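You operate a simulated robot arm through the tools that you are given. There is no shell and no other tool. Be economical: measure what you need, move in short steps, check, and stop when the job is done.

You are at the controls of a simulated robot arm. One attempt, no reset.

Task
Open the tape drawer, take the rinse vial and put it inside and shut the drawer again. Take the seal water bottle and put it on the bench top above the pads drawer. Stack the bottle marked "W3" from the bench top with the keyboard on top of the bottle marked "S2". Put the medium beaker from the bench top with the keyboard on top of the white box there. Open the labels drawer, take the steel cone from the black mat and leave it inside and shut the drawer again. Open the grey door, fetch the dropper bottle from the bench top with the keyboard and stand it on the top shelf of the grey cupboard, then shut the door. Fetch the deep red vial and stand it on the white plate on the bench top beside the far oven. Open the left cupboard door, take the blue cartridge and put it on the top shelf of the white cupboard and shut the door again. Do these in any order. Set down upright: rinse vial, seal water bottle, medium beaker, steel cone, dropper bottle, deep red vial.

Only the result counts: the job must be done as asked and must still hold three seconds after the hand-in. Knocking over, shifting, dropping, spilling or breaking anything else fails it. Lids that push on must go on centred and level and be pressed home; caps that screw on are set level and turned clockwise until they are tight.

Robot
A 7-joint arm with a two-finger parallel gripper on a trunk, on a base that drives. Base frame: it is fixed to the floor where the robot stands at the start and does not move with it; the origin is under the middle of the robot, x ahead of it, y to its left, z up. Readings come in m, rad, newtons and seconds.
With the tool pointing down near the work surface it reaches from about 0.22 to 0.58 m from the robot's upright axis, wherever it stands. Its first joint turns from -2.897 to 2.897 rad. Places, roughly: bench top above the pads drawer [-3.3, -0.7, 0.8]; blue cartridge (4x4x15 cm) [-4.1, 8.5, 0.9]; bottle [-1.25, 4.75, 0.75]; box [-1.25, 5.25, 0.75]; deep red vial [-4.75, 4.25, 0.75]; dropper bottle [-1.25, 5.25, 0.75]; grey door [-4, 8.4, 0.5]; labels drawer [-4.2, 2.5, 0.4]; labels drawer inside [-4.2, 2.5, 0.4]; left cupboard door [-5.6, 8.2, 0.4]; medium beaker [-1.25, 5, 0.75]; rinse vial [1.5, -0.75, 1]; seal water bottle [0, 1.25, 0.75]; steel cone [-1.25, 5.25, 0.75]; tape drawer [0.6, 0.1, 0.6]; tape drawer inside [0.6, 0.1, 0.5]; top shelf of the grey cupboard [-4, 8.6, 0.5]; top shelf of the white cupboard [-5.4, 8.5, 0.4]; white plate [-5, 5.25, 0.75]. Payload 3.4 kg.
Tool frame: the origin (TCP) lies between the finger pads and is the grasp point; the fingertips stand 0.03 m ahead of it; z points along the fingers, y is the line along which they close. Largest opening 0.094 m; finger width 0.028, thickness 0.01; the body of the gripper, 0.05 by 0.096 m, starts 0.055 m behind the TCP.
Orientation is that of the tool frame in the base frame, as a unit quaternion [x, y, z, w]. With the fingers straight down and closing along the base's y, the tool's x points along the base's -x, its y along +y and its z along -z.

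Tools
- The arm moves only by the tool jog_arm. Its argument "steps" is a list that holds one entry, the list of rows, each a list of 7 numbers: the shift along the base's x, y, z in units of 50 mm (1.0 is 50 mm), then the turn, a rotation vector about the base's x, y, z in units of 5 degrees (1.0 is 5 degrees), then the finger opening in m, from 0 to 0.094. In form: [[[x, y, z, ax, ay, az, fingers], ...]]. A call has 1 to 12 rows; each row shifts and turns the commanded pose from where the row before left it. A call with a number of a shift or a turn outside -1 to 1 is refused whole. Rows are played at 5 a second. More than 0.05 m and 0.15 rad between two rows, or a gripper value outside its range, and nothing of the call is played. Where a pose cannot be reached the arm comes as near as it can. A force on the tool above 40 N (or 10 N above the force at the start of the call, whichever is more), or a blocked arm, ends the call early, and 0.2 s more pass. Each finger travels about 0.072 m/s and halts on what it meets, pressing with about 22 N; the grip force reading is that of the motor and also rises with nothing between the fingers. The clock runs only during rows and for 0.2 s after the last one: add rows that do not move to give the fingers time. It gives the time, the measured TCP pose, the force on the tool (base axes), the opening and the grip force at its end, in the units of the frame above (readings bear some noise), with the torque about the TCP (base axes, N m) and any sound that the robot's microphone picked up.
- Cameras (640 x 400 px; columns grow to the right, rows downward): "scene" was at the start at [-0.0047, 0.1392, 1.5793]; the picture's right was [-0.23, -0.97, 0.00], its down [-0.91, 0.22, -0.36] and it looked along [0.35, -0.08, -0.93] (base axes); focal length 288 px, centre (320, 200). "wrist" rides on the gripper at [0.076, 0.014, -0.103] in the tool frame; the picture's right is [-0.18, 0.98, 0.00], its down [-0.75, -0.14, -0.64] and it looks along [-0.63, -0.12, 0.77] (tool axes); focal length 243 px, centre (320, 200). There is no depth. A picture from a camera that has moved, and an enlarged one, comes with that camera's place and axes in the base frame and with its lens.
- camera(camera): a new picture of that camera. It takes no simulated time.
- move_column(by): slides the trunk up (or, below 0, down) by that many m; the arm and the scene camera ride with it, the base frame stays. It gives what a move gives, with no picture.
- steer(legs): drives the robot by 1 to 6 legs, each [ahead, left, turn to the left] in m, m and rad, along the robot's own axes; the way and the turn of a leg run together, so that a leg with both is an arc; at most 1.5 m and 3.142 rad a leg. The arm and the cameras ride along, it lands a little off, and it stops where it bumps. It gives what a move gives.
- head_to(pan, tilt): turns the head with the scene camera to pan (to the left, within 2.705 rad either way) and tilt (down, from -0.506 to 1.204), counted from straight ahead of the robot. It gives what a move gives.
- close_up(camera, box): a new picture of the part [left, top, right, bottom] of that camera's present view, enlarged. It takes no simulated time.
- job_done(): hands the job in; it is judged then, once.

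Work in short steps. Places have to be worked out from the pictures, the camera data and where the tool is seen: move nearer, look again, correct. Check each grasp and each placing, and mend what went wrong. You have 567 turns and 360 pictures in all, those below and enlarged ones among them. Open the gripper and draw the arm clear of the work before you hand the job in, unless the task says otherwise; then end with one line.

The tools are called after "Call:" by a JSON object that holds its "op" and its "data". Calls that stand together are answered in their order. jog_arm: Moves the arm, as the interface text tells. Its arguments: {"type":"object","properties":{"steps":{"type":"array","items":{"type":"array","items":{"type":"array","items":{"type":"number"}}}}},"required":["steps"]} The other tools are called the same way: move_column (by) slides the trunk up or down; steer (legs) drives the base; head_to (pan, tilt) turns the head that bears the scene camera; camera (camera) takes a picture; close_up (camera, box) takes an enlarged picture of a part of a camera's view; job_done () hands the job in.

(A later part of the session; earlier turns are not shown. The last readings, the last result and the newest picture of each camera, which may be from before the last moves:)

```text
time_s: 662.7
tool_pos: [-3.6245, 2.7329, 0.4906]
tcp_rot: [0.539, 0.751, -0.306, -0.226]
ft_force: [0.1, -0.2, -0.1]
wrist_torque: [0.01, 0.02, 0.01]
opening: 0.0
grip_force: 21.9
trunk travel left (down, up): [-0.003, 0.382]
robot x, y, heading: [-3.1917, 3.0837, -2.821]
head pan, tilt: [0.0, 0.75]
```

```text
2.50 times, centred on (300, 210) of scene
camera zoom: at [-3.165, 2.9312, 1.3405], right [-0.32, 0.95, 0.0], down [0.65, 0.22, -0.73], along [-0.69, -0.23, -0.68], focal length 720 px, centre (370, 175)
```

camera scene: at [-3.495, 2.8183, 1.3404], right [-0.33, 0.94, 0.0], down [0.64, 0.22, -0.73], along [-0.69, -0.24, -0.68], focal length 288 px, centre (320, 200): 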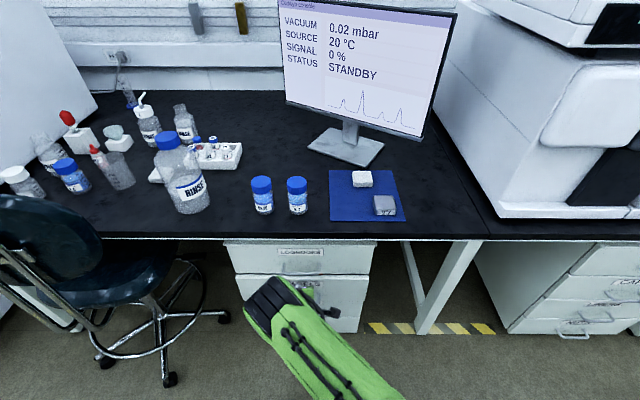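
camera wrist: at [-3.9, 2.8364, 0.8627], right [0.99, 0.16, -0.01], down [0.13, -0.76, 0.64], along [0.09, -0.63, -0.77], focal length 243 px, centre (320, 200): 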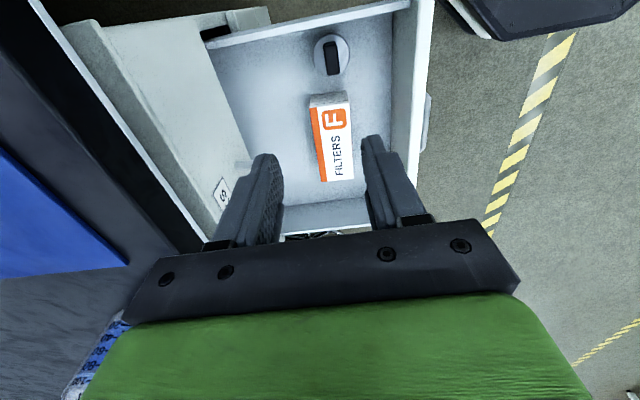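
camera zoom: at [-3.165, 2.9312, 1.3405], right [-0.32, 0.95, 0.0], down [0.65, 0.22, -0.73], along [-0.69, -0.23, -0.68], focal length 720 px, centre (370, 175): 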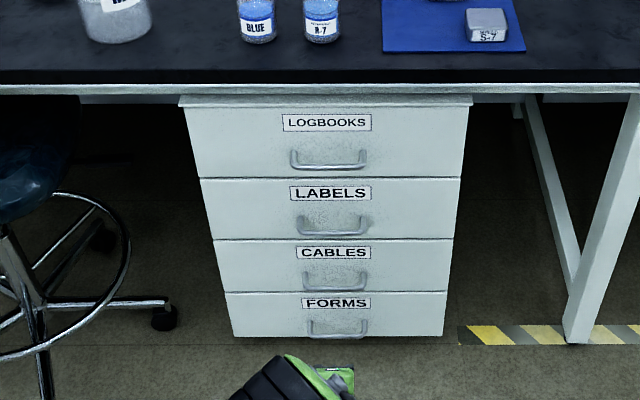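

LABELS drawer is shut. Last item: the dropper bottle. Reorient the tool (pitch down → yaw +90 → pitch 45° up, camera up).

Call:
{"op": "move_column", "data": {"by": 0.38}}

Call:
{"op": "jog_arm", "data": {"steps": [[[0, 0, 0, 0.33, -0.94, 0, 0.0], [0, 0, 0, 0.33, -0.94, 0, 0.0], [0, 0, 0, 0.33, -0.94, 0, 0.0], [0, 0, 0, 0.33, -0.94, 0, 0.0], [0, 0, 0, 0.33, -0.94, 0, 0.0], [0, 0, 0, 0.33, -0.94, 0, 0.0], [0, 0, 0, 0.33, -0.94, 0, 0.0], [0, 0, 0, 0.33, -0.94, 0, 0.0], [0, 0, 0, 0.33, -0.94, 0, 0.0], [0, 0, 0, 0, 0, 1, 0.0], [0, 0, 0, 0, 0, 1, 0.0], [0, 0, 0, 0, 0, 1, 0.0]]]}}

Call:
{"op": "jog_arm", "data": {"steps": [[[0, 0, 0, 0, 0, 1, 0.0], [0, 0, 0, 0, 0, 1, 0.0], [0, 0, 0, 0, 0, 1, 0.0], [0, 0, 0, 0, 0, 1, 0.0], [0, 0, 0, 0, 0, 1, 0.0], [0, 0, 0, 0, 0, 1, 0.0], [0, 0, 0, 0, 0, 1, 0.0], [0, 0, 0, 0, 0, 1, 0.0], [0, 0, 0, 0, 0, 1, 0.0], [0, 0, 0, 0, 0, 1, 0.0], [0, 0, 0, 0, 0, 1, 0.0], [0, 0, 0, 0, 0, 1, 0.0]]]}}

Call:
{"op": "jog_arm", "data": {"steps": [[[0, 0, 0, 0, 0, 1, 0.0], [0, 0, 0, 0, 0, 1, 0.0], [0, 0, 0, 0, 0, 1, 0.0], [0, 0, 0, -0.33, 0.94, 0, 0.0], [0, 0, 0, -0.33, 0.94, 0, 0.0], [0, 0, 0, -0.33, 0.94, 0, 0.0], [0, 0, 0, -0.33, 0.94, 0, 0.0], [0, 0, 0, -0.33, 0.94, 0, 0.0], [0, 0, 0, -0.33, 0.94, 0, 0.0], [0, 0, 0, -0.33, 0.94, 0, 0.0], [0, 0, 0, -0.33, 0.94, 0, 0.0], [0, 0, 0, -0.33, 0.94, 0, 0.0]]]}}

Call:
{"op": "camera", "data": {"camera": "scene"}}

```text
time_s: 666.4
tool_pos: [-3.6235, 2.7321, 0.8713]
tcp_rot: [0.54, 0.751, -0.305, -0.226]
ft_force: [0.1, -0.6, 0.5]
wrist_torque: [0.0, -0.03, -0.02]
opening: 0.0
grip_force: 21.7
trunk travel left (down, up): [-0.383, 0.002]
robot x, y, heading: [-3.1915, 3.0859, -2.82]
head pan, tilt: [0.0, 0.75]
```

```text
time_s: 669.0
tool_pos: [-3.6224, 2.7329, 0.8708]
tcp_rot: [0.468, 0.884, 0.006, -0.009]
ft_force: [-0.6, 0.3, 0.5]
wrist_torque: [-0.03, -0.03, 0.0]
opening: 0.0
grip_force: 22.3
trunk travel left (down, up): [-0.383, 0.002]
robot x, y, heading: [-3.1917, 3.0821, -2.816]
head pan, tilt: [0.0, 0.75]
```

```text
time_s: 671.6
tool_pos: [-3.6238, 2.7318, 0.8699]
tcp_rot: [-0.037, 0.999, 0.0, -0.009]
ft_force: [0.3, -0.8, -0.3]
wrist_torque: [0.0, -0.01, 0.03]
opening: 0.0
grip_force: 21.8
trunk travel left (down, up): [-0.383, 0.002]
robot x, y, heading: [-3.1897, 3.0829, -2.817]
head pan, tilt: [0.0, 0.75]
```

```text
time_s: 674.2
tool_pos: [-3.6235, 2.7331, 0.8711]
tcp_rot: [-0.153, 0.908, -0.065, -0.385]
ft_force: [0.7, -0.2, -0.1]
wrist_torque: [0.0, -0.04, -0.01]
opening: 0.0
grip_force: 21.8
trunk travel left (down, up): [-0.383, 0.002]
robot x, y, heading: [-3.1976, 3.0812, -2.818]
head pan, tilt: [0.0, 0.75]
```

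```text
81 pictures are left
camera scene: at [-3.1648, 2.9309, 1.7197], right [-0.32, 0.95, 0.0], down [0.65, 0.22, -0.73], along [-0.69, -0.23, -0.68], focal length 288 px, centre (320, 200)
```

scene: 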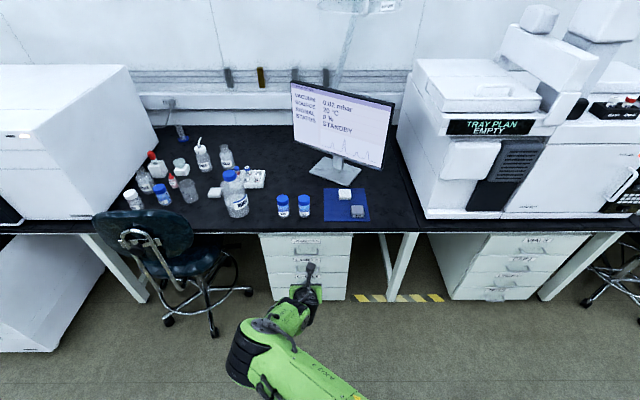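

Drive back to the keyboard bench.

Call:
{"op": "steer", "data": {"legs": [[-0.9, 0, 0], [0, 0, 1.565], [0, 0, 1.565], [0, 0.65, 0], [0, 0.62, 0]]}}

Call:
{"op": "camera", "data": {"camera": "scene"}}

```text
time_s: 692.8
tool_pos: [-2.1723, 4.9017, 0.8698]
tcp_rot: [0.914, 0.111, 0.388, -0.048]
ft_force: [-0.2, 0.5, 0.0]
wrist_torque: [0.0, 0.02, -0.03]
opening: 0.0
grip_force: 21.7
trunk travel left (down, up): [-0.383, 0.002]
robot x, y, heading: [-2.6336, 4.5935, 0.233]
head pan, tilt: [0.0, 0.75]
```

```text
80 pictures are left
camera scene: at [-2.6454, 4.7464, 1.7196], right [0.23, -0.97, 0.0], down [-0.66, -0.16, -0.73], along [0.71, 0.17, -0.68], focal length 288 px, centre (320, 200)
```

scene: 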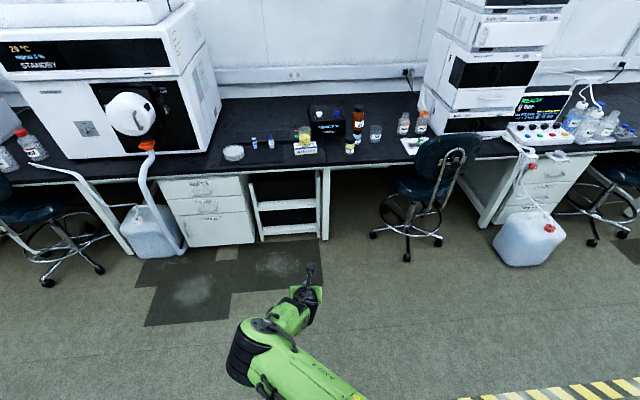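

Correct heading, raise the hand and approach.

Call:
{"op": "jog_arm", "data": {"steps": [[[0, 0, 0.8, 0, 0, 0, 0.03], [0, 0, 0.8, 0, 0, 0, 0.06], [0, 0, 0.8, 0, 0, 0, 0.06], [0, 0, 0, 0, 0, 0, 0.06]]]}}

Call:
{"op": "steer", "data": {"legs": [[0, 0, 0.099], [0.5, 0.04, 0], [0.3, 0, 0]]}}

Call:
{"op": "camera", "data": {"camera": "wrist"}}

Call:
{"op": "camera", "data": {"camera": "scene"}}

```text
time_s: 693.8
tool_pos: [-2.1701, 4.9014, 0.9923]
tcp_rot: [0.914, 0.111, 0.387, -0.047]
ft_force: [-0.4, 0.2, -0.8]
wrist_torque: [0.0, -0.03, 0.03]
opening: 0.0602
grip_force: 0.1
trunk travel left (down, up): [-0.383, 0.002]
robot x, y, heading: [-2.6358, 4.5926, 0.232]
head pan, tilt: [0.0, 0.75]
```

```text
time_s: 698.8
tool_pos: [-1.4858, 5.2345, 0.9908]
tcp_rot: [0.907, 0.157, 0.385, -0.067]
ft_force: [-0.7, 1.0, 0.5]
wrist_torque: [0.01, 0.01, 0.03]
opening: 0.0602
grip_force: 0.1
trunk travel left (down, up): [-0.383, 0.002]
robot x, y, heading: [-1.9147, 4.8794, 0.331]
head pan, tilt: [0.0, 0.75]
```

```text
79 pictures are left
camera wrist: at [-1.5005, 5.2136, 1.1173], right [0.21, -0.97, -0.13], down [-0.98, -0.2, -0.09], along [0.06, 0.15, -0.99], focal length 243 px, centre (320, 200)
```

wrist: 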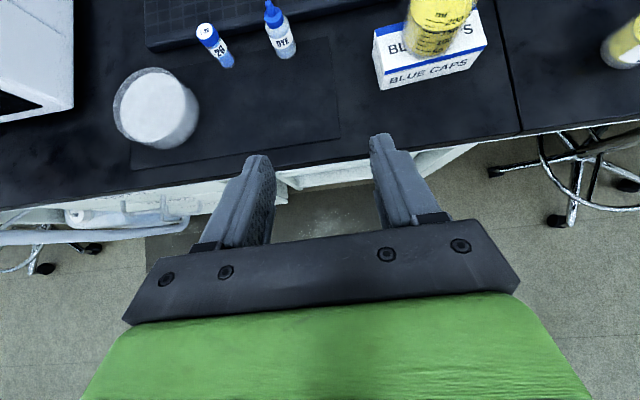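

```text
78 pictures are left
camera scene: at [-1.9425, 5.0324, 1.7197], right [0.33, -0.95, 0.0], down [-0.65, -0.22, -0.73], along [0.69, 0.24, -0.68], focal length 288 px, centre (320, 200)
```

scene: 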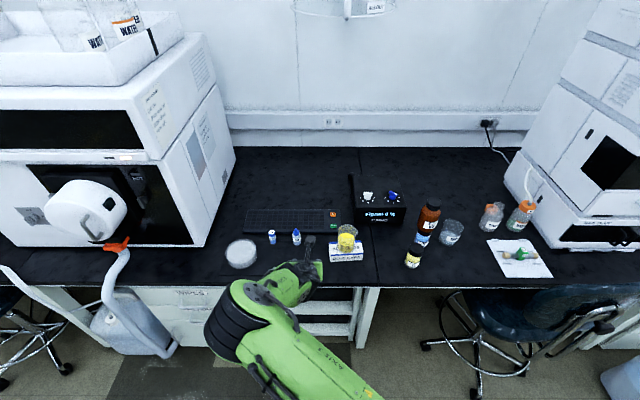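

Dropper at ≈(−1.251, 5.372). Drive 15 cm, shift left with the arm and check alignment.

Call:
{"op": "steer", "data": {"legs": [[0.15, 0.02, 0]]}}

Call:
{"op": "jog_arm", "data": {"steps": [[[-0.11, 0.32, -0.2, 0, 0, 0, 0.06], [-0.11, 0.32, -0.2, 0, 0, 0, 0.06], [0, 0, 0, 0, 0, 0, 0.06]]]}}

Call:
{"op": "camera", "data": {"camera": "wrist"}}

```text
time_s: 700.2
tool_pos: [-1.3486, 5.304, 0.9904]
tcp_rot: [0.907, 0.158, 0.384, -0.067]
ft_force: [1.2, -0.6, -0.2]
wrist_torque: [0.0, 0.03, 0.01]
opening: 0.0603
grip_force: 0.1
trunk travel left (down, up): [-0.383, 0.002]
robot x, y, heading: [-1.7832, 4.9506, 0.337]
head pan, tilt: [0.0, 0.75]
```

```text
time_s: 701.0
tool_pos: [-1.3599, 5.3356, 0.9701]
tcp_rot: [0.907, 0.158, 0.385, -0.068]
ft_force: [1.2, 0.5, 0.5]
wrist_torque: [0.01, 0.0, -0.02]
opening: 0.06
grip_force: 0.0
trunk travel left (down, up): [-0.383, 0.002]
robot x, y, heading: [-1.7794, 4.9522, 0.335]
head pan, tilt: [0.0, 0.75]
```

```text
77 pictures are left
camera wrist: at [-1.3745, 5.3149, 1.097], right [0.21, -0.97, -0.13], down [-0.98, -0.2, -0.1], along [0.07, 0.15, -0.99], focal length 243 px, centre (320, 200)
```

wrist: 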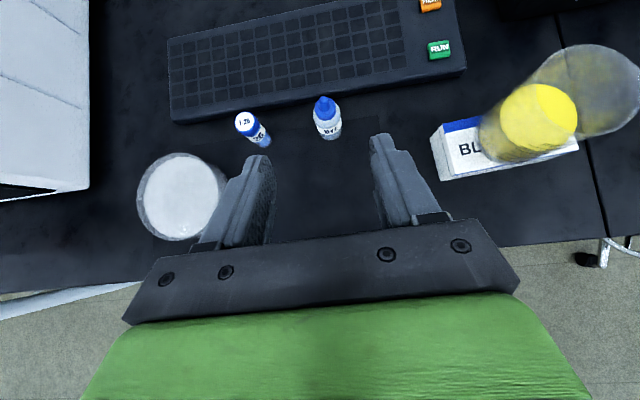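

Perfectly in line. Move forward-down along the 45° path around the dropper.

Call:
{"op": "jog_arm", "data": {"steps": [[[0.53, 0.19, -0.85, 0, 0, 0, 0.06], [0.53, 0.19, -0.85, 0, 0, 0, 0.06], [0.53, 0.19, -0.85, 0, 0, 0, 0.06], [0.5, 0.17, -0.7, 0, 0, 0, 0.06], [0, 0, 0, 0, 0, 0, 0.06]]]}}

Call:
{"op": "camera", "data": {"camera": "wrist"}}

```text
refused: row 1 steps farther than a row can; nothing moved
```

```text
76 pictures are left
camera wrist: at [-1.3745, 5.3149, 1.097], right [0.21, -0.97, -0.13], down [-0.98, -0.2, -0.1], along [0.07, 0.15, -0.99], focal length 243 px, centre (320, 200)
```

wrist: 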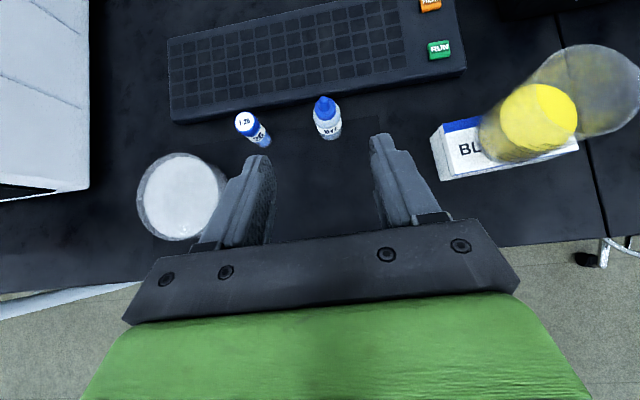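

Use smaller rows.

Call:
{"op": "jog_arm", "data": {"steps": [[[0.35, 0.124, -0.55, 0, 0, 0, 0.06], [0.35, 0.124, -0.55, 0, 0, 0, 0.06], [0.35, 0.124, -0.55, 0, 0, 0, 0.06], [0.35, 0.124, -0.55, 0, 0, 0, 0.06], [0.35, 0.124, -0.55, 0, 0, 0, 0.06], [0.33, 0.12, -0.5, 0, 0, 0, 0.06], [0, 0, 0, 0, 0, 0, 0.06]]]}}

Call:
{"op": "camera", "data": {"camera": "wrist"}}

```text
time_s: 702.6
tool_pos: [-1.2693, 5.3647, 0.8257]
tcp_rot: [0.907, 0.157, 0.384, -0.067]
ft_force: [0.5, 0.0, 0.5]
wrist_torque: [0.01, 0.02, 0.03]
opening: 0.0599
grip_force: 0.0
out of reach, approached as far as the arm can: row 6
trunk travel left (down, up): [-0.383, 0.002]
robot x, y, heading: [-1.7767, 4.9499, 0.339]
head pan, tilt: [0.0, 0.75]
```

```text
75 pictures are left
camera wrist: at [-1.2845, 5.3442, 0.9532], right [0.21, -0.97, -0.13], down [-0.98, -0.2, -0.09], along [0.06, 0.15, -0.99], focal length 243 px, centre (320, 200)
```

wrist: 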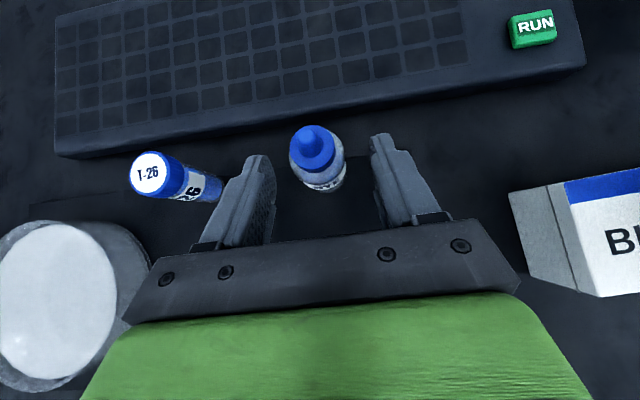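

Reach limit; use the base (1.6 cm) and trunk (2.5 cm) for the rest.

Call:
{"op": "steer", "data": {"legs": [[0.016, 0, 0]]}}

Call:
{"op": "move_column", "data": {"by": -0.025}}

Call:
{"op": "camera", "data": {"camera": "wrist"}}

```text
time_s: 703.3
tool_pos: [-1.2549, 5.3701, 0.8267]
tcp_rot: [0.907, 0.158, 0.385, -0.067]
ft_force: [-0.1, -0.2, 0.0]
wrist_torque: [0.0, 0.03, 0.0]
opening: 0.06
grip_force: 0.2
trunk travel left (down, up): [-0.383, 0.002]
robot x, y, heading: [-1.7645, 4.9526, 0.334]
head pan, tilt: [0.0, 0.75]
```

```text
time_s: 704.0
tool_pos: [-1.255, 5.3703, 0.8016]
tcp_rot: [0.907, 0.158, 0.384, -0.068]
ft_force: [0.2, -0.4, 0.2]
wrist_torque: [-0.02, 0.01, 0.0]
opening: 0.06
grip_force: 0.0
trunk travel left (down, up): [-0.358, 0.027]
robot x, y, heading: [-1.7644, 4.9534, 0.329]
head pan, tilt: [0.0, 0.75]
```

```text
74 pictures are left
camera wrist: at [-1.2699, 5.3494, 0.9286], right [0.21, -0.97, -0.13], down [-0.98, -0.2, -0.09], along [0.06, 0.15, -0.99], focal length 243 px, centre (320, 200)
```

wrist: 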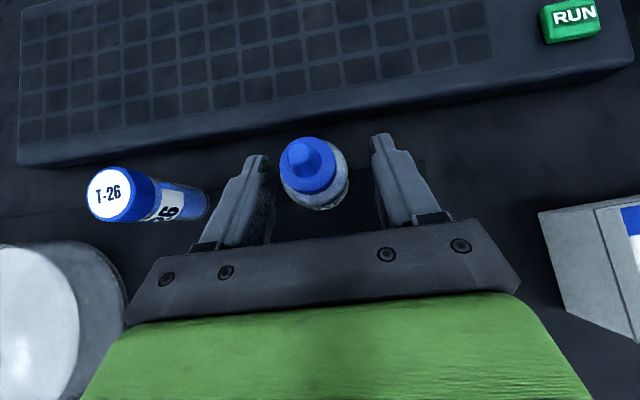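

Lower 1 cm more and close.

Call:
{"op": "move_column", "data": {"by": -0.01}}

Call:
{"op": "jog_arm", "data": {"steps": [[[0, 0, 0, 0, 0, 0, 0.05], [0, 0, 0, 0, 0, 0, 0.042], [0, 0, 0, 0, 0, 0, 0.035], [0, 0, 0, 0, 0, 0, 0.02], [0, 0, 0, 0, 0, 0, 0.015], [0, 0, 0, 0, 0, 0, 0.015]]]}}

Call:
{"op": "camera", "data": {"camera": "wrist"}}

```text
time_s: 704.6
tool_pos: [-1.2546, 5.3705, 0.792]
tcp_rot: [0.907, 0.159, 0.383, -0.068]
ft_force: [0.5, -0.8, -0.2]
wrist_torque: [0.02, -0.03, -0.02]
opening: 0.0599
grip_force: 0.1
trunk travel left (down, up): [-0.348, 0.037]
robot x, y, heading: [-1.7675, 4.9561, 0.33]
head pan, tilt: [0.0, 0.75]
```

```text
time_s: 706.0
tool_pos: [-1.2553, 5.3695, 0.7908]
tcp_rot: [0.907, 0.158, 0.385, -0.067]
ft_force: [0.2, 0.8, 2.3]
wrist_torque: [0.01, -0.02, 0.0]
opening: 0.0375
grip_force: 22.1
trunk travel left (down, up): [-0.348, 0.037]
robot x, y, heading: [-1.7623, 4.9549, 0.33]
head pan, tilt: [0.0, 0.75]
```

```text
73 pictures are left
camera wrist: at [-1.2699, 5.3496, 0.9196], right [0.21, -0.97, -0.13], down [-0.98, -0.2, -0.1], along [0.07, 0.15, -0.99], focal length 243 px, centre (320, 200)
```

wrist: 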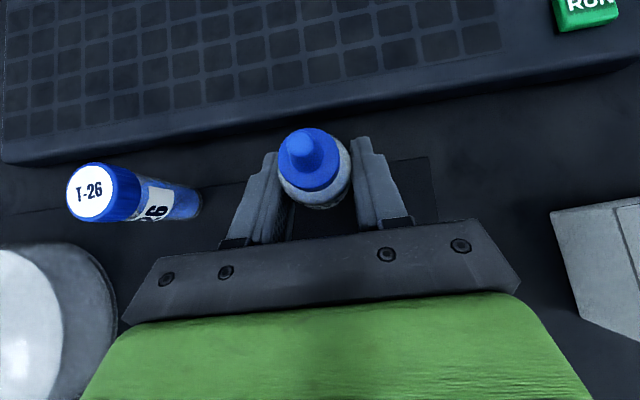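

Gripped (37.5 mm). Lift and verify, then reverse.

Call:
{"op": "jog_arm", "data": {"steps": [[[0, 0, 0.3, 0, 0, 0, 0.015], [0, 0, 0.5, 0, 0, 0, 0.015], [0, 0, 0.7, 0, 0, 0, 0.015], [0, 0, 0.8, 0, 0, 0, 0.015], [0, 0, 0.8, 0, 0, 0, 0.015], [0, 0, 0, 0, 0, 0, 0.015]]]}}

Call:
{"op": "camera", "data": {"camera": "wrist"}}

```text
time_s: 707.4
tool_pos: [-1.2535, 5.3678, 0.9503]
tcp_rot: [0.907, 0.158, 0.384, -0.067]
ft_force: [-0.5, 0.5, -0.2]
wrist_torque: [-0.01, 0.0, -0.02]
opening: 0.0376
grip_force: 21.7
trunk travel left (down, up): [-0.348, 0.037]
robot x, y, heading: [-1.763, 4.9555, 0.334]
head pan, tilt: [0.0, 0.75]
```

```text
72 pictures are left
camera wrist: at [-1.2686, 5.3476, 1.0763], right [0.21, -0.97, -0.13], down [-0.98, -0.2, -0.09], along [0.06, 0.15, -0.99], focal length 243 px, centre (320, 200)
```

wrist: 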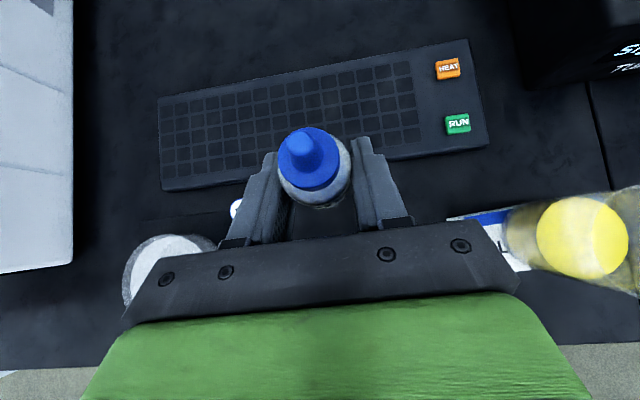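

Dropper secured. Back out, turn toward the end wall and drive to the grey cupboard.

Call:
{"op": "steer", "data": {"legs": [[-0.5, 0, 0], [-0.45, 0, 0], [0, 0, 1.569], [1.3, 0, 0], [1.2, 0, 0]]}}

Call:
{"op": "head_to", "data": {"pan": 0.0, "tilt": 0.6}}

Call:
{"op": "camera", "data": {"camera": "scene"}}

```text
time_s: 728.4
tool_pos: [-3.908, 7.5042, 0.9496]
tcp_rot: [0.532, 0.751, 0.225, -0.319]
ft_force: [0.0, 0.4, -0.5]
wrist_torque: [0.04, -0.01, 0.0]
opening: 0.0376
grip_force: 22.4
trunk travel left (down, up): [-0.348, 0.037]
robot x, y, heading: [-3.4963, 6.9921, 1.899]
head pan, tilt: [0.0, 0.75]
```

```text
time_s: 729.1
tool_pos: [-3.9088, 7.5025, 0.9488]
tcp_rot: [0.533, 0.751, 0.225, -0.318]
ft_force: [-0.6, -1.4, -0.2]
wrist_torque: [0.0, -0.02, 0.0]
opening: 0.0375
grip_force: 21.8
trunk travel left (down, up): [-0.348, 0.037]
robot x, y, heading: [-3.4967, 6.9908, 1.905]
head pan, tilt: [0.0, 0.6]
```

```text
71 pictures are left
camera scene: at [-3.6501, 6.9693, 1.6982], right [0.95, 0.32, 0.0], down [0.18, -0.54, -0.82], along [-0.26, 0.78, -0.57], focal length 288 px, centre (320, 200)
```

scene: 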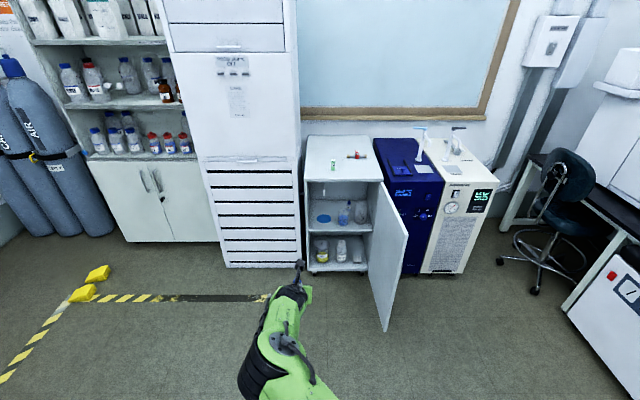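

The door now stands ~90° open – plenty of room. Centre the arm, lower to shelf height and approach.

Call:
{"op": "jog_arm", "data": {"steps": [[[0.76, 0.26, 0, 0, 0, 0, 0.015], [0.76, 0.26, 0, 0, 0, 0, 0.015], [0.76, 0.26, 0, 0, 0, 0, 0.015], [0.76, 0.26, 0, 0, 0, 0, 0.015], [0.76, 0.26, 0, 0, 0, 0, 0.015], [0, 0, 0, 0, 0, 0, 0.015]]]}}

Call:
{"op": "move_column", "data": {"by": -0.347}}

Call:
{"op": "steer", "data": {"legs": [[0, 0.08, -0.002], [0.45, 0, 0]]}}

Call:
{"op": "camera", "data": {"camera": "scene"}}

Call:
{"op": "camera", "data": {"camera": "wrist"}}

```text
time_s: 730.5
tool_pos: [-3.7172, 7.5676, 0.95]
tcp_rot: [0.531, 0.752, 0.225, -0.319]
ft_force: [0.4, -0.2, -0.9]
wrist_torque: [-0.02, 0.0, 0.01]
opening: 0.0377
grip_force: 22.2
trunk travel left (down, up): [-0.348, 0.037]
robot x, y, heading: [-3.4994, 6.9927, 1.897]
head pan, tilt: [0.0, 0.6]
```

```text
time_s: 733.9
tool_pos: [-3.7155, 7.5702, 0.6039]
tcp_rot: [0.532, 0.752, 0.225, -0.318]
ft_force: [-0.8, 0.0, -0.1]
wrist_torque: [0.05, 0.0, 0.0]
opening: 0.0377
grip_force: 22.0
trunk travel left (down, up): [-0.001, 0.384]
robot x, y, heading: [-3.5002, 6.9921, 1.895]
head pan, tilt: [0.0, 0.6]
```

```text
time_s: 737.2
tool_pos: [-3.9458, 7.9666, 0.6034]
tcp_rot: [0.528, 0.754, 0.223, -0.32]
ft_force: [-0.3, 1.5, 0.0]
wrist_torque: [0.0, 0.01, 0.0]
opening: 0.0375
grip_force: 21.7
trunk travel left (down, up): [-0.001, 0.384]
robot x, y, heading: [-3.7212, 7.3883, 1.909]
head pan, tilt: [0.0, 0.6]
```

```text
70 pictures are left
camera scene: at [-3.8718, 7.3677, 1.3514], right [0.94, 0.33, 0.0], down [0.19, -0.53, -0.82], along [-0.27, 0.78, -0.57], focal length 288 px, centre (320, 200)
```

scene: 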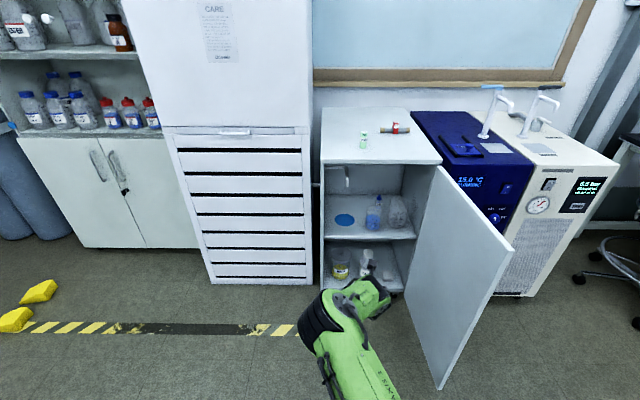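

```text
69 pictures are left
camera wrist: at [-3.9248, 7.9518, 0.7302], right [0.97, 0.22, -0.13], down [0.21, -0.97, -0.09], along [-0.15, 0.06, -0.99], focal length 243 px, centre (320, 200)
```

wrist: 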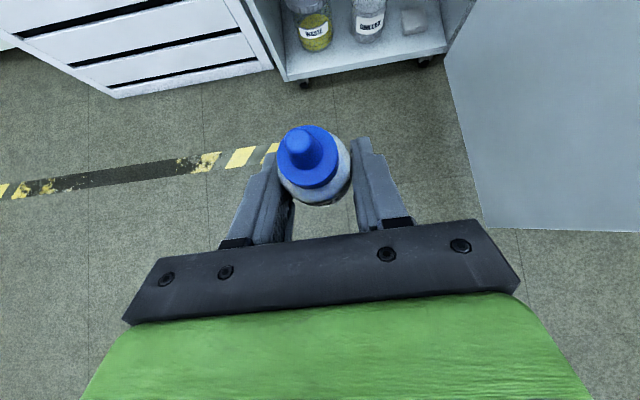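

Advance 0.25 m and look at the shelf from the wrist camera.

Call:
{"op": "steer", "data": {"legs": [[0.25, 0, -0.005]]}}

Call:
{"op": "camera", "data": {"camera": "wrist"}}

Call:
{"op": "camera", "data": {"camera": "scene"}}

```text
time_s: 739.1
tool_pos: [-4.0213, 8.2067, 0.6034]
tcp_rot: [0.532, 0.752, 0.225, -0.319]
ft_force: [0.0, -0.5, 0.4]
wrist_torque: [-0.02, 0.0, -0.02]
opening: 0.0373
grip_force: 22.2
trunk travel left (down, up): [-0.001, 0.384]
robot x, y, heading: [-3.804, 7.6292, 1.9]
head pan, tilt: [0.0, 0.6]
```

```text
68 pictures are left
camera wrist: at [-4.0012, 8.1913, 0.7301], right [0.97, 0.21, -0.13], down [0.19, -0.98, -0.09], along [-0.15, 0.07, -0.99], focal length 243 px, centre (320, 200)
```

wrist: 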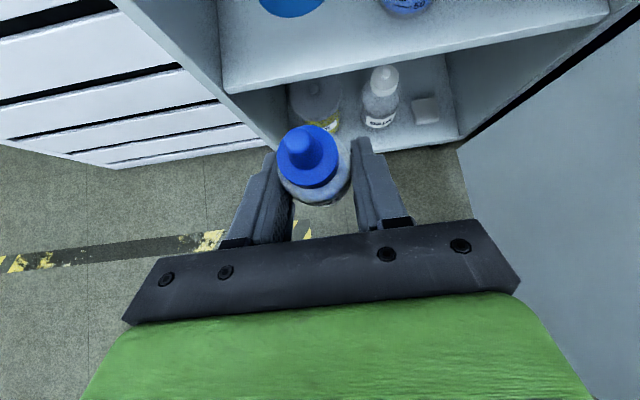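

```text
67 pictures are left
camera scene: at [-3.9544, 7.6067, 1.3514], right [0.95, 0.32, 0.0], down [0.18, -0.54, -0.82], along [-0.27, 0.78, -0.57], focal length 288 px, centre (320, 200)
```

scene: 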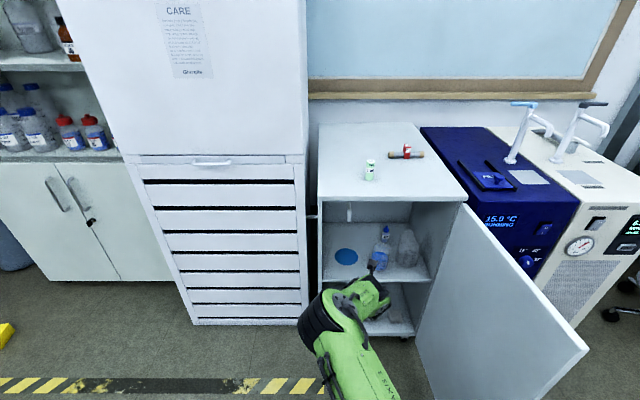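

Shelf located: front edge F≈9.29, z≈0.40. Lower the hand to 0.50 first, then advance.

Call:
{"op": "jog_arm", "data": {"steps": [[[0.19, 0.065, -0.5, 0, 0, 0, 0.015], [0.19, 0.065, -0.5, 0, 0, 0, 0.015], [0, 0, -0.5, 0, 0, 0, 0.015], [0, 0, -0.5, 0, 0, 0, 0.015], [0, 0, 0, 0, 0, 0, 0.015]]]}}

Call:
{"op": "steer", "data": {"legs": [[0.13, 0, 0.003]]}}

Call:
{"op": "camera", "data": {"camera": "wrist"}}

Call:
{"op": "camera", "data": {"camera": "scene"}}

```text
time_s: 740.3
tool_pos: [-4.0003, 8.2126, 0.504]
tcp_rot: [0.532, 0.751, 0.225, -0.319]
ft_force: [0.5, -0.1, -0.3]
wrist_torque: [0.0, 0.03, 0.01]
opening: 0.0376
grip_force: 22.0
trunk travel left (down, up): [-0.001, 0.384]
robot x, y, heading: [-3.8005, 7.6263, 1.9]
head pan, tilt: [0.0, 0.6]
```

```text
time_s: 741.5
tool_pos: [-4.0443, 8.3348, 0.5035]
tcp_rot: [0.53, 0.753, 0.225, -0.319]
ft_force: [0.5, -1.8, -1.1]
wrist_torque: [0.01, -0.01, 0.01]
opening: 0.0376
grip_force: 22.4
trunk travel left (down, up): [-0.001, 0.384]
robot x, y, heading: [-3.8468, 7.7514, 1.904]
head pan, tilt: [0.0, 0.6]
```

```text
66 pictures are left
camera wrist: at [-4.0242, 8.3202, 0.6302], right [0.97, 0.21, -0.13], down [0.2, -0.98, -0.09], along [-0.15, 0.06, -0.99], focal length 243 px, centre (320, 200)
```

wrist: 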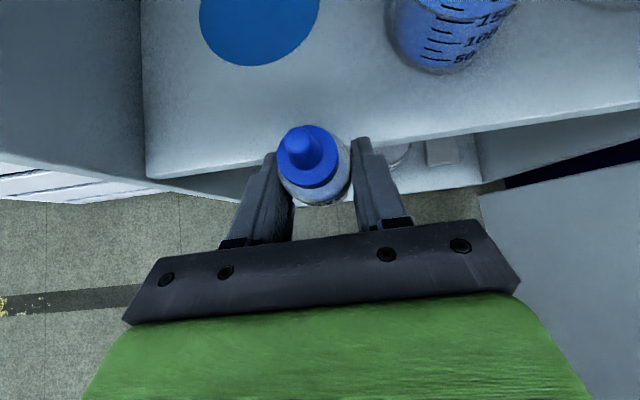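

```text
65 pictures are left
camera scene: at [-3.9964, 7.7287, 1.3514], right [0.95, 0.33, 0.0], down [0.18, -0.53, -0.82], along [-0.27, 0.78, -0.57], focal length 288 px, centre (320, 200)
```

scene: 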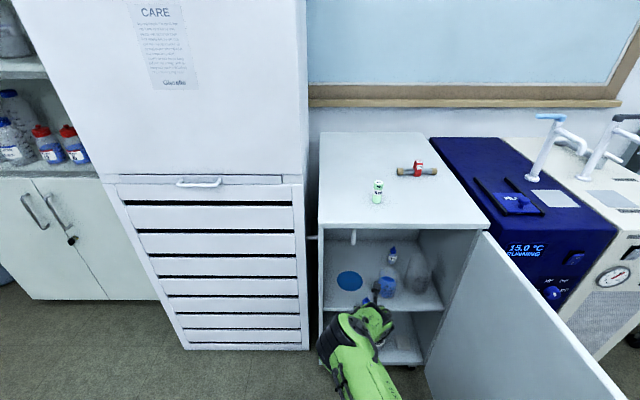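

Spot chosen: F≈9.285, R≈−1.105 in front of disc/beaker. Raise 2 cm for clearance and move in.

Call:
{"op": "jog_arm", "data": {"steps": [[[0, 0, 0.4, 0, 0, 0, 0.015], [0, 0, 0, 0, 0, 0, 0.015]]]}}

Call:
{"op": "steer", "data": {"legs": [[0.09, 0, 0]]}}

Call:
{"op": "camera", "data": {"camera": "wrist"}}

```text
time_s: 742.1
tool_pos: [-4.0448, 8.3325, 0.5227]
tcp_rot: [0.531, 0.752, 0.224, -0.319]
ft_force: [0.4, 0.6, 0.0]
wrist_torque: [0.02, 0.01, 0.0]
opening: 0.0375
grip_force: 21.7
trunk travel left (down, up): [-0.001, 0.384]
robot x, y, heading: [-3.8447, 7.7528, 1.901]
head pan, tilt: [0.0, 0.6]
```

```text
time_s: 743.2
tool_pos: [-4.0731, 8.4214, 0.5229]
tcp_rot: [0.532, 0.752, 0.224, -0.319]
ft_force: [-0.3, 0.5, 1.3]
wrist_torque: [0.02, -0.03, 0.02]
opening: 0.0375
grip_force: 21.8
trunk travel left (down, up): [-0.001, 0.384]
robot x, y, heading: [-3.8718, 7.8368, 1.896]
head pan, tilt: [0.0, 0.6]
```

```text
64 pictures are left
camera wrist: at [-4.0524, 8.4054, 0.6496], right [0.97, 0.21, -0.13], down [0.2, -0.98, -0.09], along [-0.15, 0.06, -0.99], focal length 243 px, centre (320, 200)
```

wrist: 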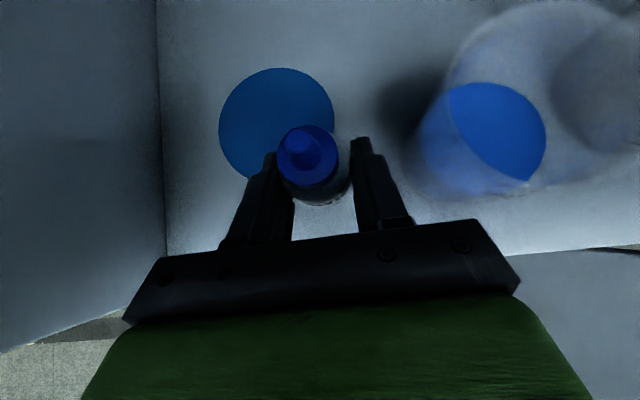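

The dropper will land clear of the disc and beaker. Lower until contact.

Call:
{"op": "jog_arm", "data": {"steps": [[[0, 0, -0.3, 0, 0, 0, 0.015], [0, 0, -0.2, 0, 0, 0, 0.015], [0, 0, -0.08, 0, 0, 0, 0.015], [0, 0, -0.08, 0, 0, 0, 0.015], [0, 0, -0.08, 0, 0, 0, 0.015], [0, 0, -0.08, 0, 0, 0, 0.015], [0, 0, 0, 0, 0, 0, 0.015]]]}}

```text
time_s: 744.7
tool_pos: [-4.0761, 8.4246, 0.491]
tcp_rot: [0.527, 0.75, 0.23, -0.327]
ft_force: [-0.1, 4.9, 11.0]
wrist_torque: [0.08, 0.06, -0.04]
opening: 0.0378
grip_force: 21.7
trunk travel left (down, up): [-0.001, 0.384]
robot x, y, heading: [-3.8751, 7.8387, 1.897]
head pan, tilt: [0.0, 0.6]
stopped in row 7: the force on the tool passed its limit at 41 N (the readings are from after the stop); the commanded pose is now the measured one
```

Contact on the shelf. Ease up slightly and release.

Call:
{"op": "jog_arm", "data": {"steps": [[[0, 0, 0.05, 0, 0, 0, 0.015], [0, 0, 0, 0, 0, 0, 0.015], [0, 0, 0, 0, 0, 0, 0.04], [0, 0, 0, 0, 0, 0, 0.046], [0, 0, 0, 0, 0, 0, 0.052], [0, 0, 0, 0, 0, 0, 0.056], [0, 0, 0, 0, 0, 0, 0.056]]]}}

Call:
{"op": "camera", "data": {"camera": "wrist"}}

```text
time_s: 746.3
tool_pos: [-4.0733, 8.4235, 0.4911]
tcp_rot: [0.529, 0.75, 0.229, -0.323]
ft_force: [1.8, -4.3, 8.5]
wrist_torque: [-0.17, 0.26, 0.07]
opening: 0.0564
grip_force: 0.0
trunk travel left (down, up): [-0.001, 0.384]
robot x, y, heading: [-3.8759, 7.8373, 1.905]
head pan, tilt: [0.0, 0.6]
```

```text
63 pictures are left
camera wrist: at [-4.0529, 8.4067, 0.6174], right [0.97, 0.21, -0.13], down [0.2, -0.97, -0.11], along [-0.15, 0.08, -0.99], focal length 243 px, centre (320, 200)
```

wrist: 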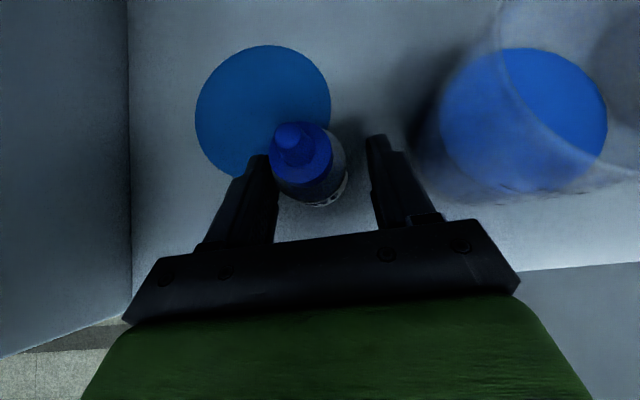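

Left finger is close to the bottle; shift 4 mm right and re-read before withdrawing.

Call:
{"op": "jog_arm", "data": {"steps": [[[-0.07, -0.02, 0.04, 0, 0, 0, 0.06], [0, 0, 0, 0, 0, 0, 0.06], [0, 0, 0, 0, 0, 0, 0.06]]]}}

Call:
{"op": "camera", "data": {"camera": "wrist"}}

```text
time_s: 747.1
tool_pos: [-4.0792, 8.4219, 0.4912]
tcp_rot: [0.529, 0.751, 0.228, -0.323]
ft_force: [0.3, 0.2, 0.2]
wrist_torque: [0.01, 0.04, 0.02]
opening: 0.0599
grip_force: 0.1
trunk travel left (down, up): [-0.001, 0.384]
robot x, y, heading: [-3.8785, 7.8375, 1.893]
head pan, tilt: [0.0, 0.6]
```

```text
62 pictures are left
camera wrist: at [-4.0583, 8.406, 0.6186], right [0.97, 0.21, -0.13], down [0.2, -0.97, -0.11], along [-0.15, 0.08, -0.99], focal length 243 px, centre (320, 200)
```

wrist: 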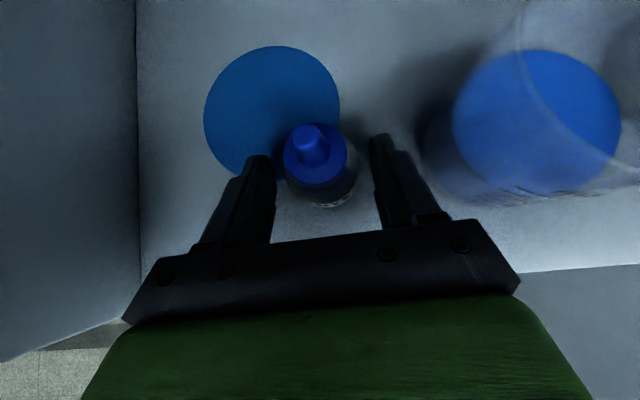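

Forces are zero and the bottle is centred between the open fingers. Withdraw straight back.

Call:
{"op": "steer", "data": {"legs": [[-0.1, 0, 0]]}}

Call:
{"op": "camera", "data": {"camera": "wrist"}}

Call:
{"op": "camera", "data": {"camera": "scene"}}

```text
time_s: 748.2
tool_pos: [-4.0441, 8.3241, 0.4915]
tcp_rot: [0.53, 0.75, 0.228, -0.323]
ft_force: [0.7, -0.3, 0.1]
wrist_torque: [-0.01, -0.03, 0.01]
opening: 0.0601
grip_force: 0.0
trunk travel left (down, up): [-0.001, 0.384]
robot x, y, heading: [-3.8427, 7.7366, 1.899]
head pan, tilt: [0.0, 0.6]
```

```text
61 pictures are left
camera wrist: at [-4.0241, 8.3074, 0.619], right [0.97, 0.21, -0.13], down [0.2, -0.97, -0.11], along [-0.15, 0.08, -0.99], focal length 243 px, centre (320, 200)
```

wrist: 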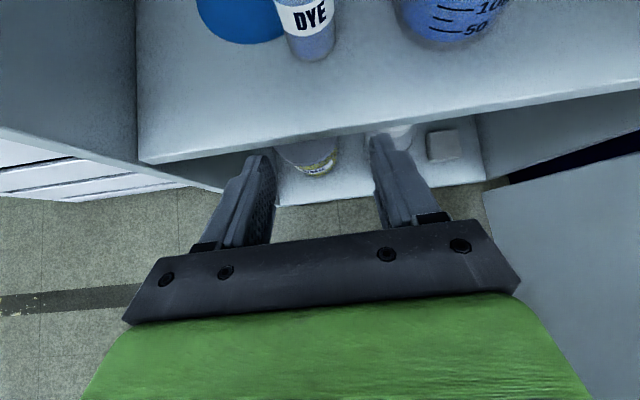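

```text
60 pictures are left
camera scene: at [-3.992, 7.7156, 1.3515], right [0.95, 0.32, 0.0], down [0.18, -0.53, -0.83], along [-0.27, 0.78, -0.56], focal length 288 px, centre (320, 200)
```

scene: 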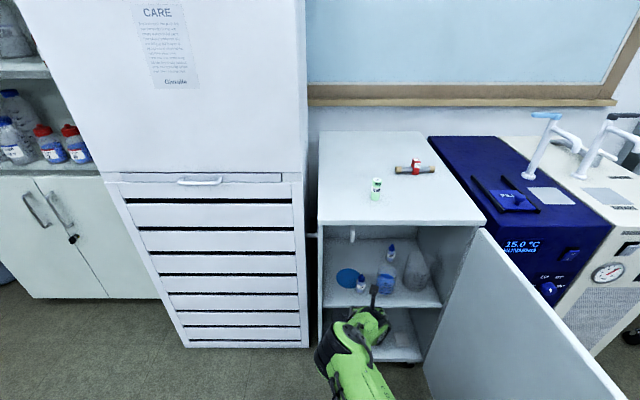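

The DYE dropper stands on the top shelf. Now close the grey door: back out, go to the right (outer) side of the door.

Call:
{"op": "steer", "data": {"legs": [[-0.6, 0, 0], [0, -0.48, 0]]}}

Call:
{"op": "jog_arm", "data": {"steps": [[[0, 0, 0.8, 0, 0, 0, 0.02], [0, 0, 0.8, 0, 0, 0, 0.0], [0, 0, 0.4, 0, 0, 0, 0.0], [0, 0, 0, 0, 0, 0, 0.0]]]}}

Call:
{"op": "camera", "data": {"camera": "scene"}}

Call:
{"op": "camera", "data": {"camera": "wrist"}}

```text
time_s: 754.1
tool_pos: [-3.3923, 7.911, 0.4908]
tcp_rot: [0.532, 0.749, 0.229, -0.322]
ft_force: [-0.1, -0.3, 0.3]
wrist_torque: [-0.02, 0.02, 0.03]
opening: 0.06
grip_force: 0.1
trunk travel left (down, up): [-0.001, 0.384]
robot x, y, heading: [-3.1921, 7.3229, 1.893]
head pan, tilt: [0.0, 0.6]
```

```text
time_s: 755.1
tool_pos: [-3.3888, 7.9099, 0.5926]
tcp_rot: [0.532, 0.749, 0.228, -0.322]
ft_force: [-0.3, 0.5, 0.7]
wrist_torque: [0.02, -0.02, 0.01]
opening: 0.0
grip_force: 21.8
trunk travel left (down, up): [-0.001, 0.384]
robot x, y, heading: [-3.1907, 7.3235, 1.889]
head pan, tilt: [0.0, 0.6]
```

```text
59 pictures are left
camera scene: at [-3.3439, 7.3024, 1.3514], right [0.95, 0.32, 0.0], down [0.18, -0.54, -0.83], along [-0.26, 0.78, -0.57], focal length 288 px, centre (320, 200)
```

scene: 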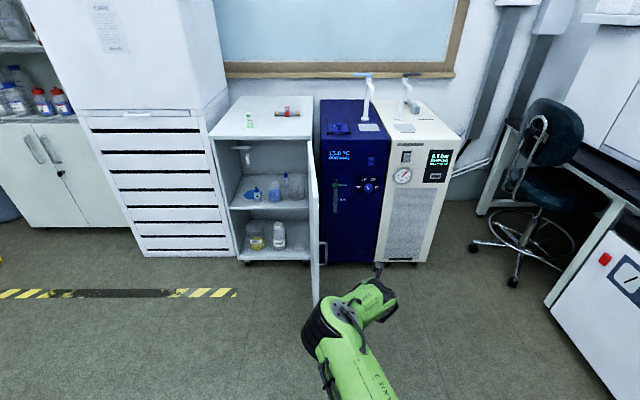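

```text
58 pictures are left
camera wrist: at [-3.3684, 7.8938, 0.7196], right [0.97, 0.2, -0.13], down [0.19, -0.98, -0.11], along [-0.15, 0.08, -0.99], focal length 243 px, centre (320, 200)
```

wrist: 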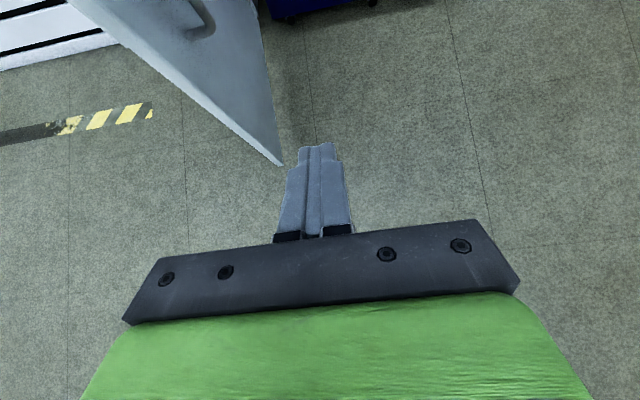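

Door edge at F≈8.76, R≈−0.79; the hand is right of it. Move forward and sweep left.

Call:
{"op": "steer", "data": {"legs": [[0.33, 0, 0.014], [0, 0.12, 0], [0.01, 0.13, 0], [0.06, 0.11, 0]]}}

Call:
{"op": "camera", "data": {"camera": "scene"}}

Call:
{"op": "camera", "data": {"camera": "wrist"}}

```text
time_s: 759.9
tool_pos: [-3.8744, 8.1554, 0.5929]
tcp_rot: [0.523, 0.755, 0.225, -0.324]
ft_force: [1.4, -0.6, -0.6]
wrist_torque: [-0.01, -0.03, -0.03]
opening: 0.0
grip_force: 22.1
trunk travel left (down, up): [-0.001, 0.384]
robot x, y, heading: [-3.6625, 7.5749, 1.917]
head pan, tilt: [0.0, 0.6]
```

```text
57 pictures are left
camera scene: at [-3.8165, 7.5493, 1.3514], right [0.94, 0.34, 0.0], down [0.19, -0.53, -0.82], along [-0.28, 0.78, -0.57], focal length 288 px, centre (320, 200)
```

scene: 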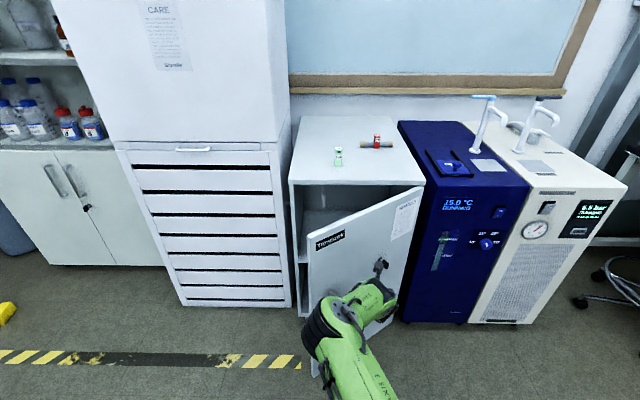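

```text
56 pictures are left
camera wrist: at [-3.8541, 8.14, 0.7192], right [0.96, 0.23, -0.13], down [0.21, -0.97, -0.11], along [-0.15, 0.07, -0.99], focal length 243 px, centre (320, 200)
```

wrist: 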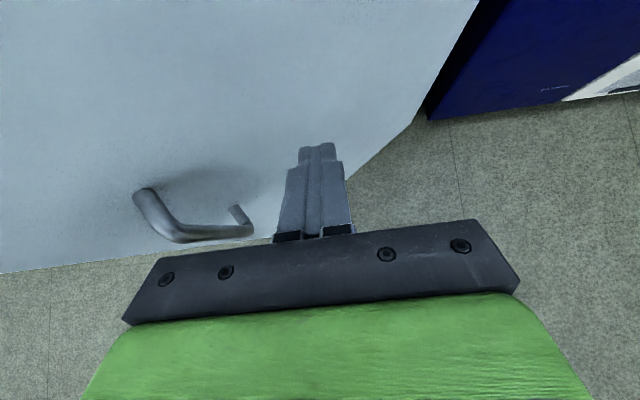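

Door ~35° from shut. Shift the contact nearer the handle and push forward.

Call:
{"op": "steer", "data": {"legs": [[-0.06, 0, -0.014], [0, 0.06, 0], [0.12, 0.03, 0], [0.06, 0.02, 0]]}}

Call:
{"op": "camera", "data": {"camera": "wrist"}}

Call:
{"op": "camera", "data": {"camera": "scene"}}

```text
time_s: 762.8
tool_pos: [-4.0055, 8.2342, 0.592]
tcp_rot: [0.531, 0.749, 0.229, -0.322]
ft_force: [-0.5, 1.4, 0.0]
wrist_torque: [-0.01, 0.0, 0.02]
opening: 0.0
grip_force: 21.7
trunk travel left (down, up): [-0.001, 0.384]
robot x, y, heading: [-3.8062, 7.6481, 1.899]
head pan, tilt: [0.0, 0.6]
```

```text
55 pictures are left
camera wrist: at [-3.985, 8.218, 0.7189], right [0.97, 0.21, -0.13], down [0.19, -0.98, -0.11], along [-0.15, 0.08, -0.99], focal length 243 px, centre (320, 200)
```

wrist: 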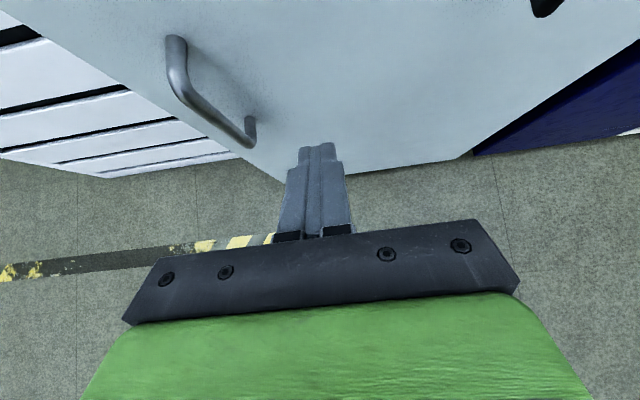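

```text
54 pictures are left
camera scene: at [-3.9582, 7.627, 1.3514], right [0.95, 0.32, 0.0], down [0.18, -0.54, -0.82], along [-0.26, 0.78, -0.57], focal length 288 px, centre (320, 200)
```

scene: 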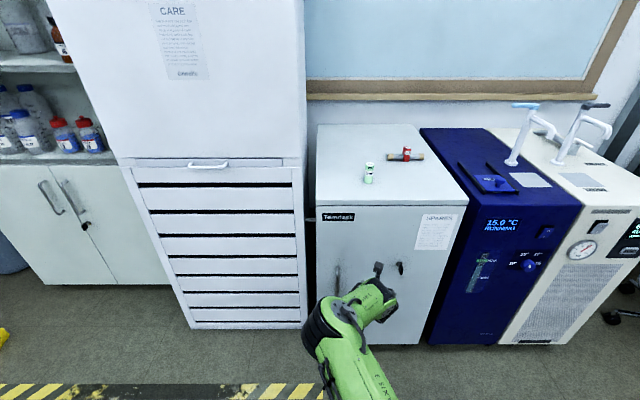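

Almost closed. Press forward until resistance.

Call:
{"op": "steer", "data": {"legs": [[0.05, 0.02, 0]]}}

Call:
{"op": "jog_arm", "data": {"steps": [[[-0.06, 0.19, 0, 0, 0, 0, 0.0], [-0.06, 0.19, 0, 0, 0, 0, 0.0], [-0.06, 0.19, 0, 0, 0, 0, 0.0], [-0.06, 0.19, 0, 0, 0, 0, 0.0], [-0.06, 0.19, 0, 0, 0, 0, 0.0], [-0.06, 0.19, 0, 0, 0, 0, 0.0], [-0.06, 0.19, 0, 0, 0, 0, 0.0], [-0.06, 0.19, 0, 0, 0, 0, 0.0], [0, 0, 0, 0, 0, 0, 0.0]]]}}

Call:
{"op": "camera", "data": {"camera": "wrist"}}

```text
time_s: 763.8
tool_pos: [-4.0438, 8.2741, 0.592]
tcp_rot: [0.529, 0.75, 0.228, -0.323]
ft_force: [0.2, 0.7, 0.5]
wrist_torque: [0.02, -0.02, 0.03]
opening: 0.0
grip_force: 21.9
trunk travel left (down, up): [-0.001, 0.384]
robot x, y, heading: [-3.8412, 7.6896, 1.9]
head pan, tilt: [0.0, 0.6]
```

```text
time_s: 764.8
tool_pos: [-4.052, 8.3074, 0.5906]
tcp_rot: [0.533, 0.752, 0.224, -0.317]
ft_force: [7.8, -26.4, 14.2]
wrist_torque: [0.01, -0.07, -0.05]
opening: 0.0001
grip_force: 22.0
trunk travel left (down, up): [-0.001, 0.384]
robot x, y, heading: [-3.8407, 7.6902, 1.892]
head pan, tilt: [0.0, 0.6]
stopped in row 5: the force on the tool passed its limit at 54 N (the readings are from after the stop); the commanded pose is now the measured one
```

```text
53 pictures are left
camera wrist: at [-4.0322, 8.2932, 0.7171], right [0.97, 0.2, -0.13], down [0.19, -0.98, -0.09], along [-0.15, 0.06, -0.99], focal length 243 px, centre (320, 200)
```

wrist: 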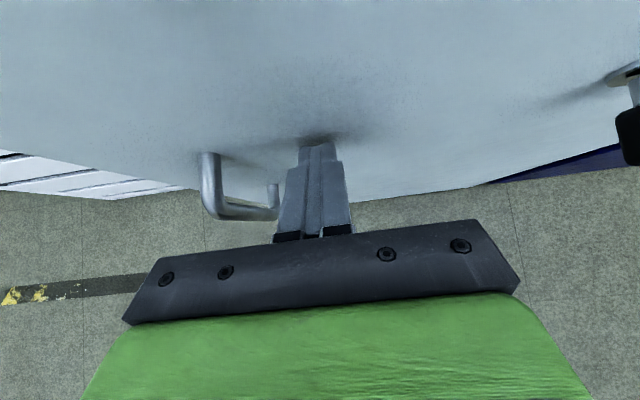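

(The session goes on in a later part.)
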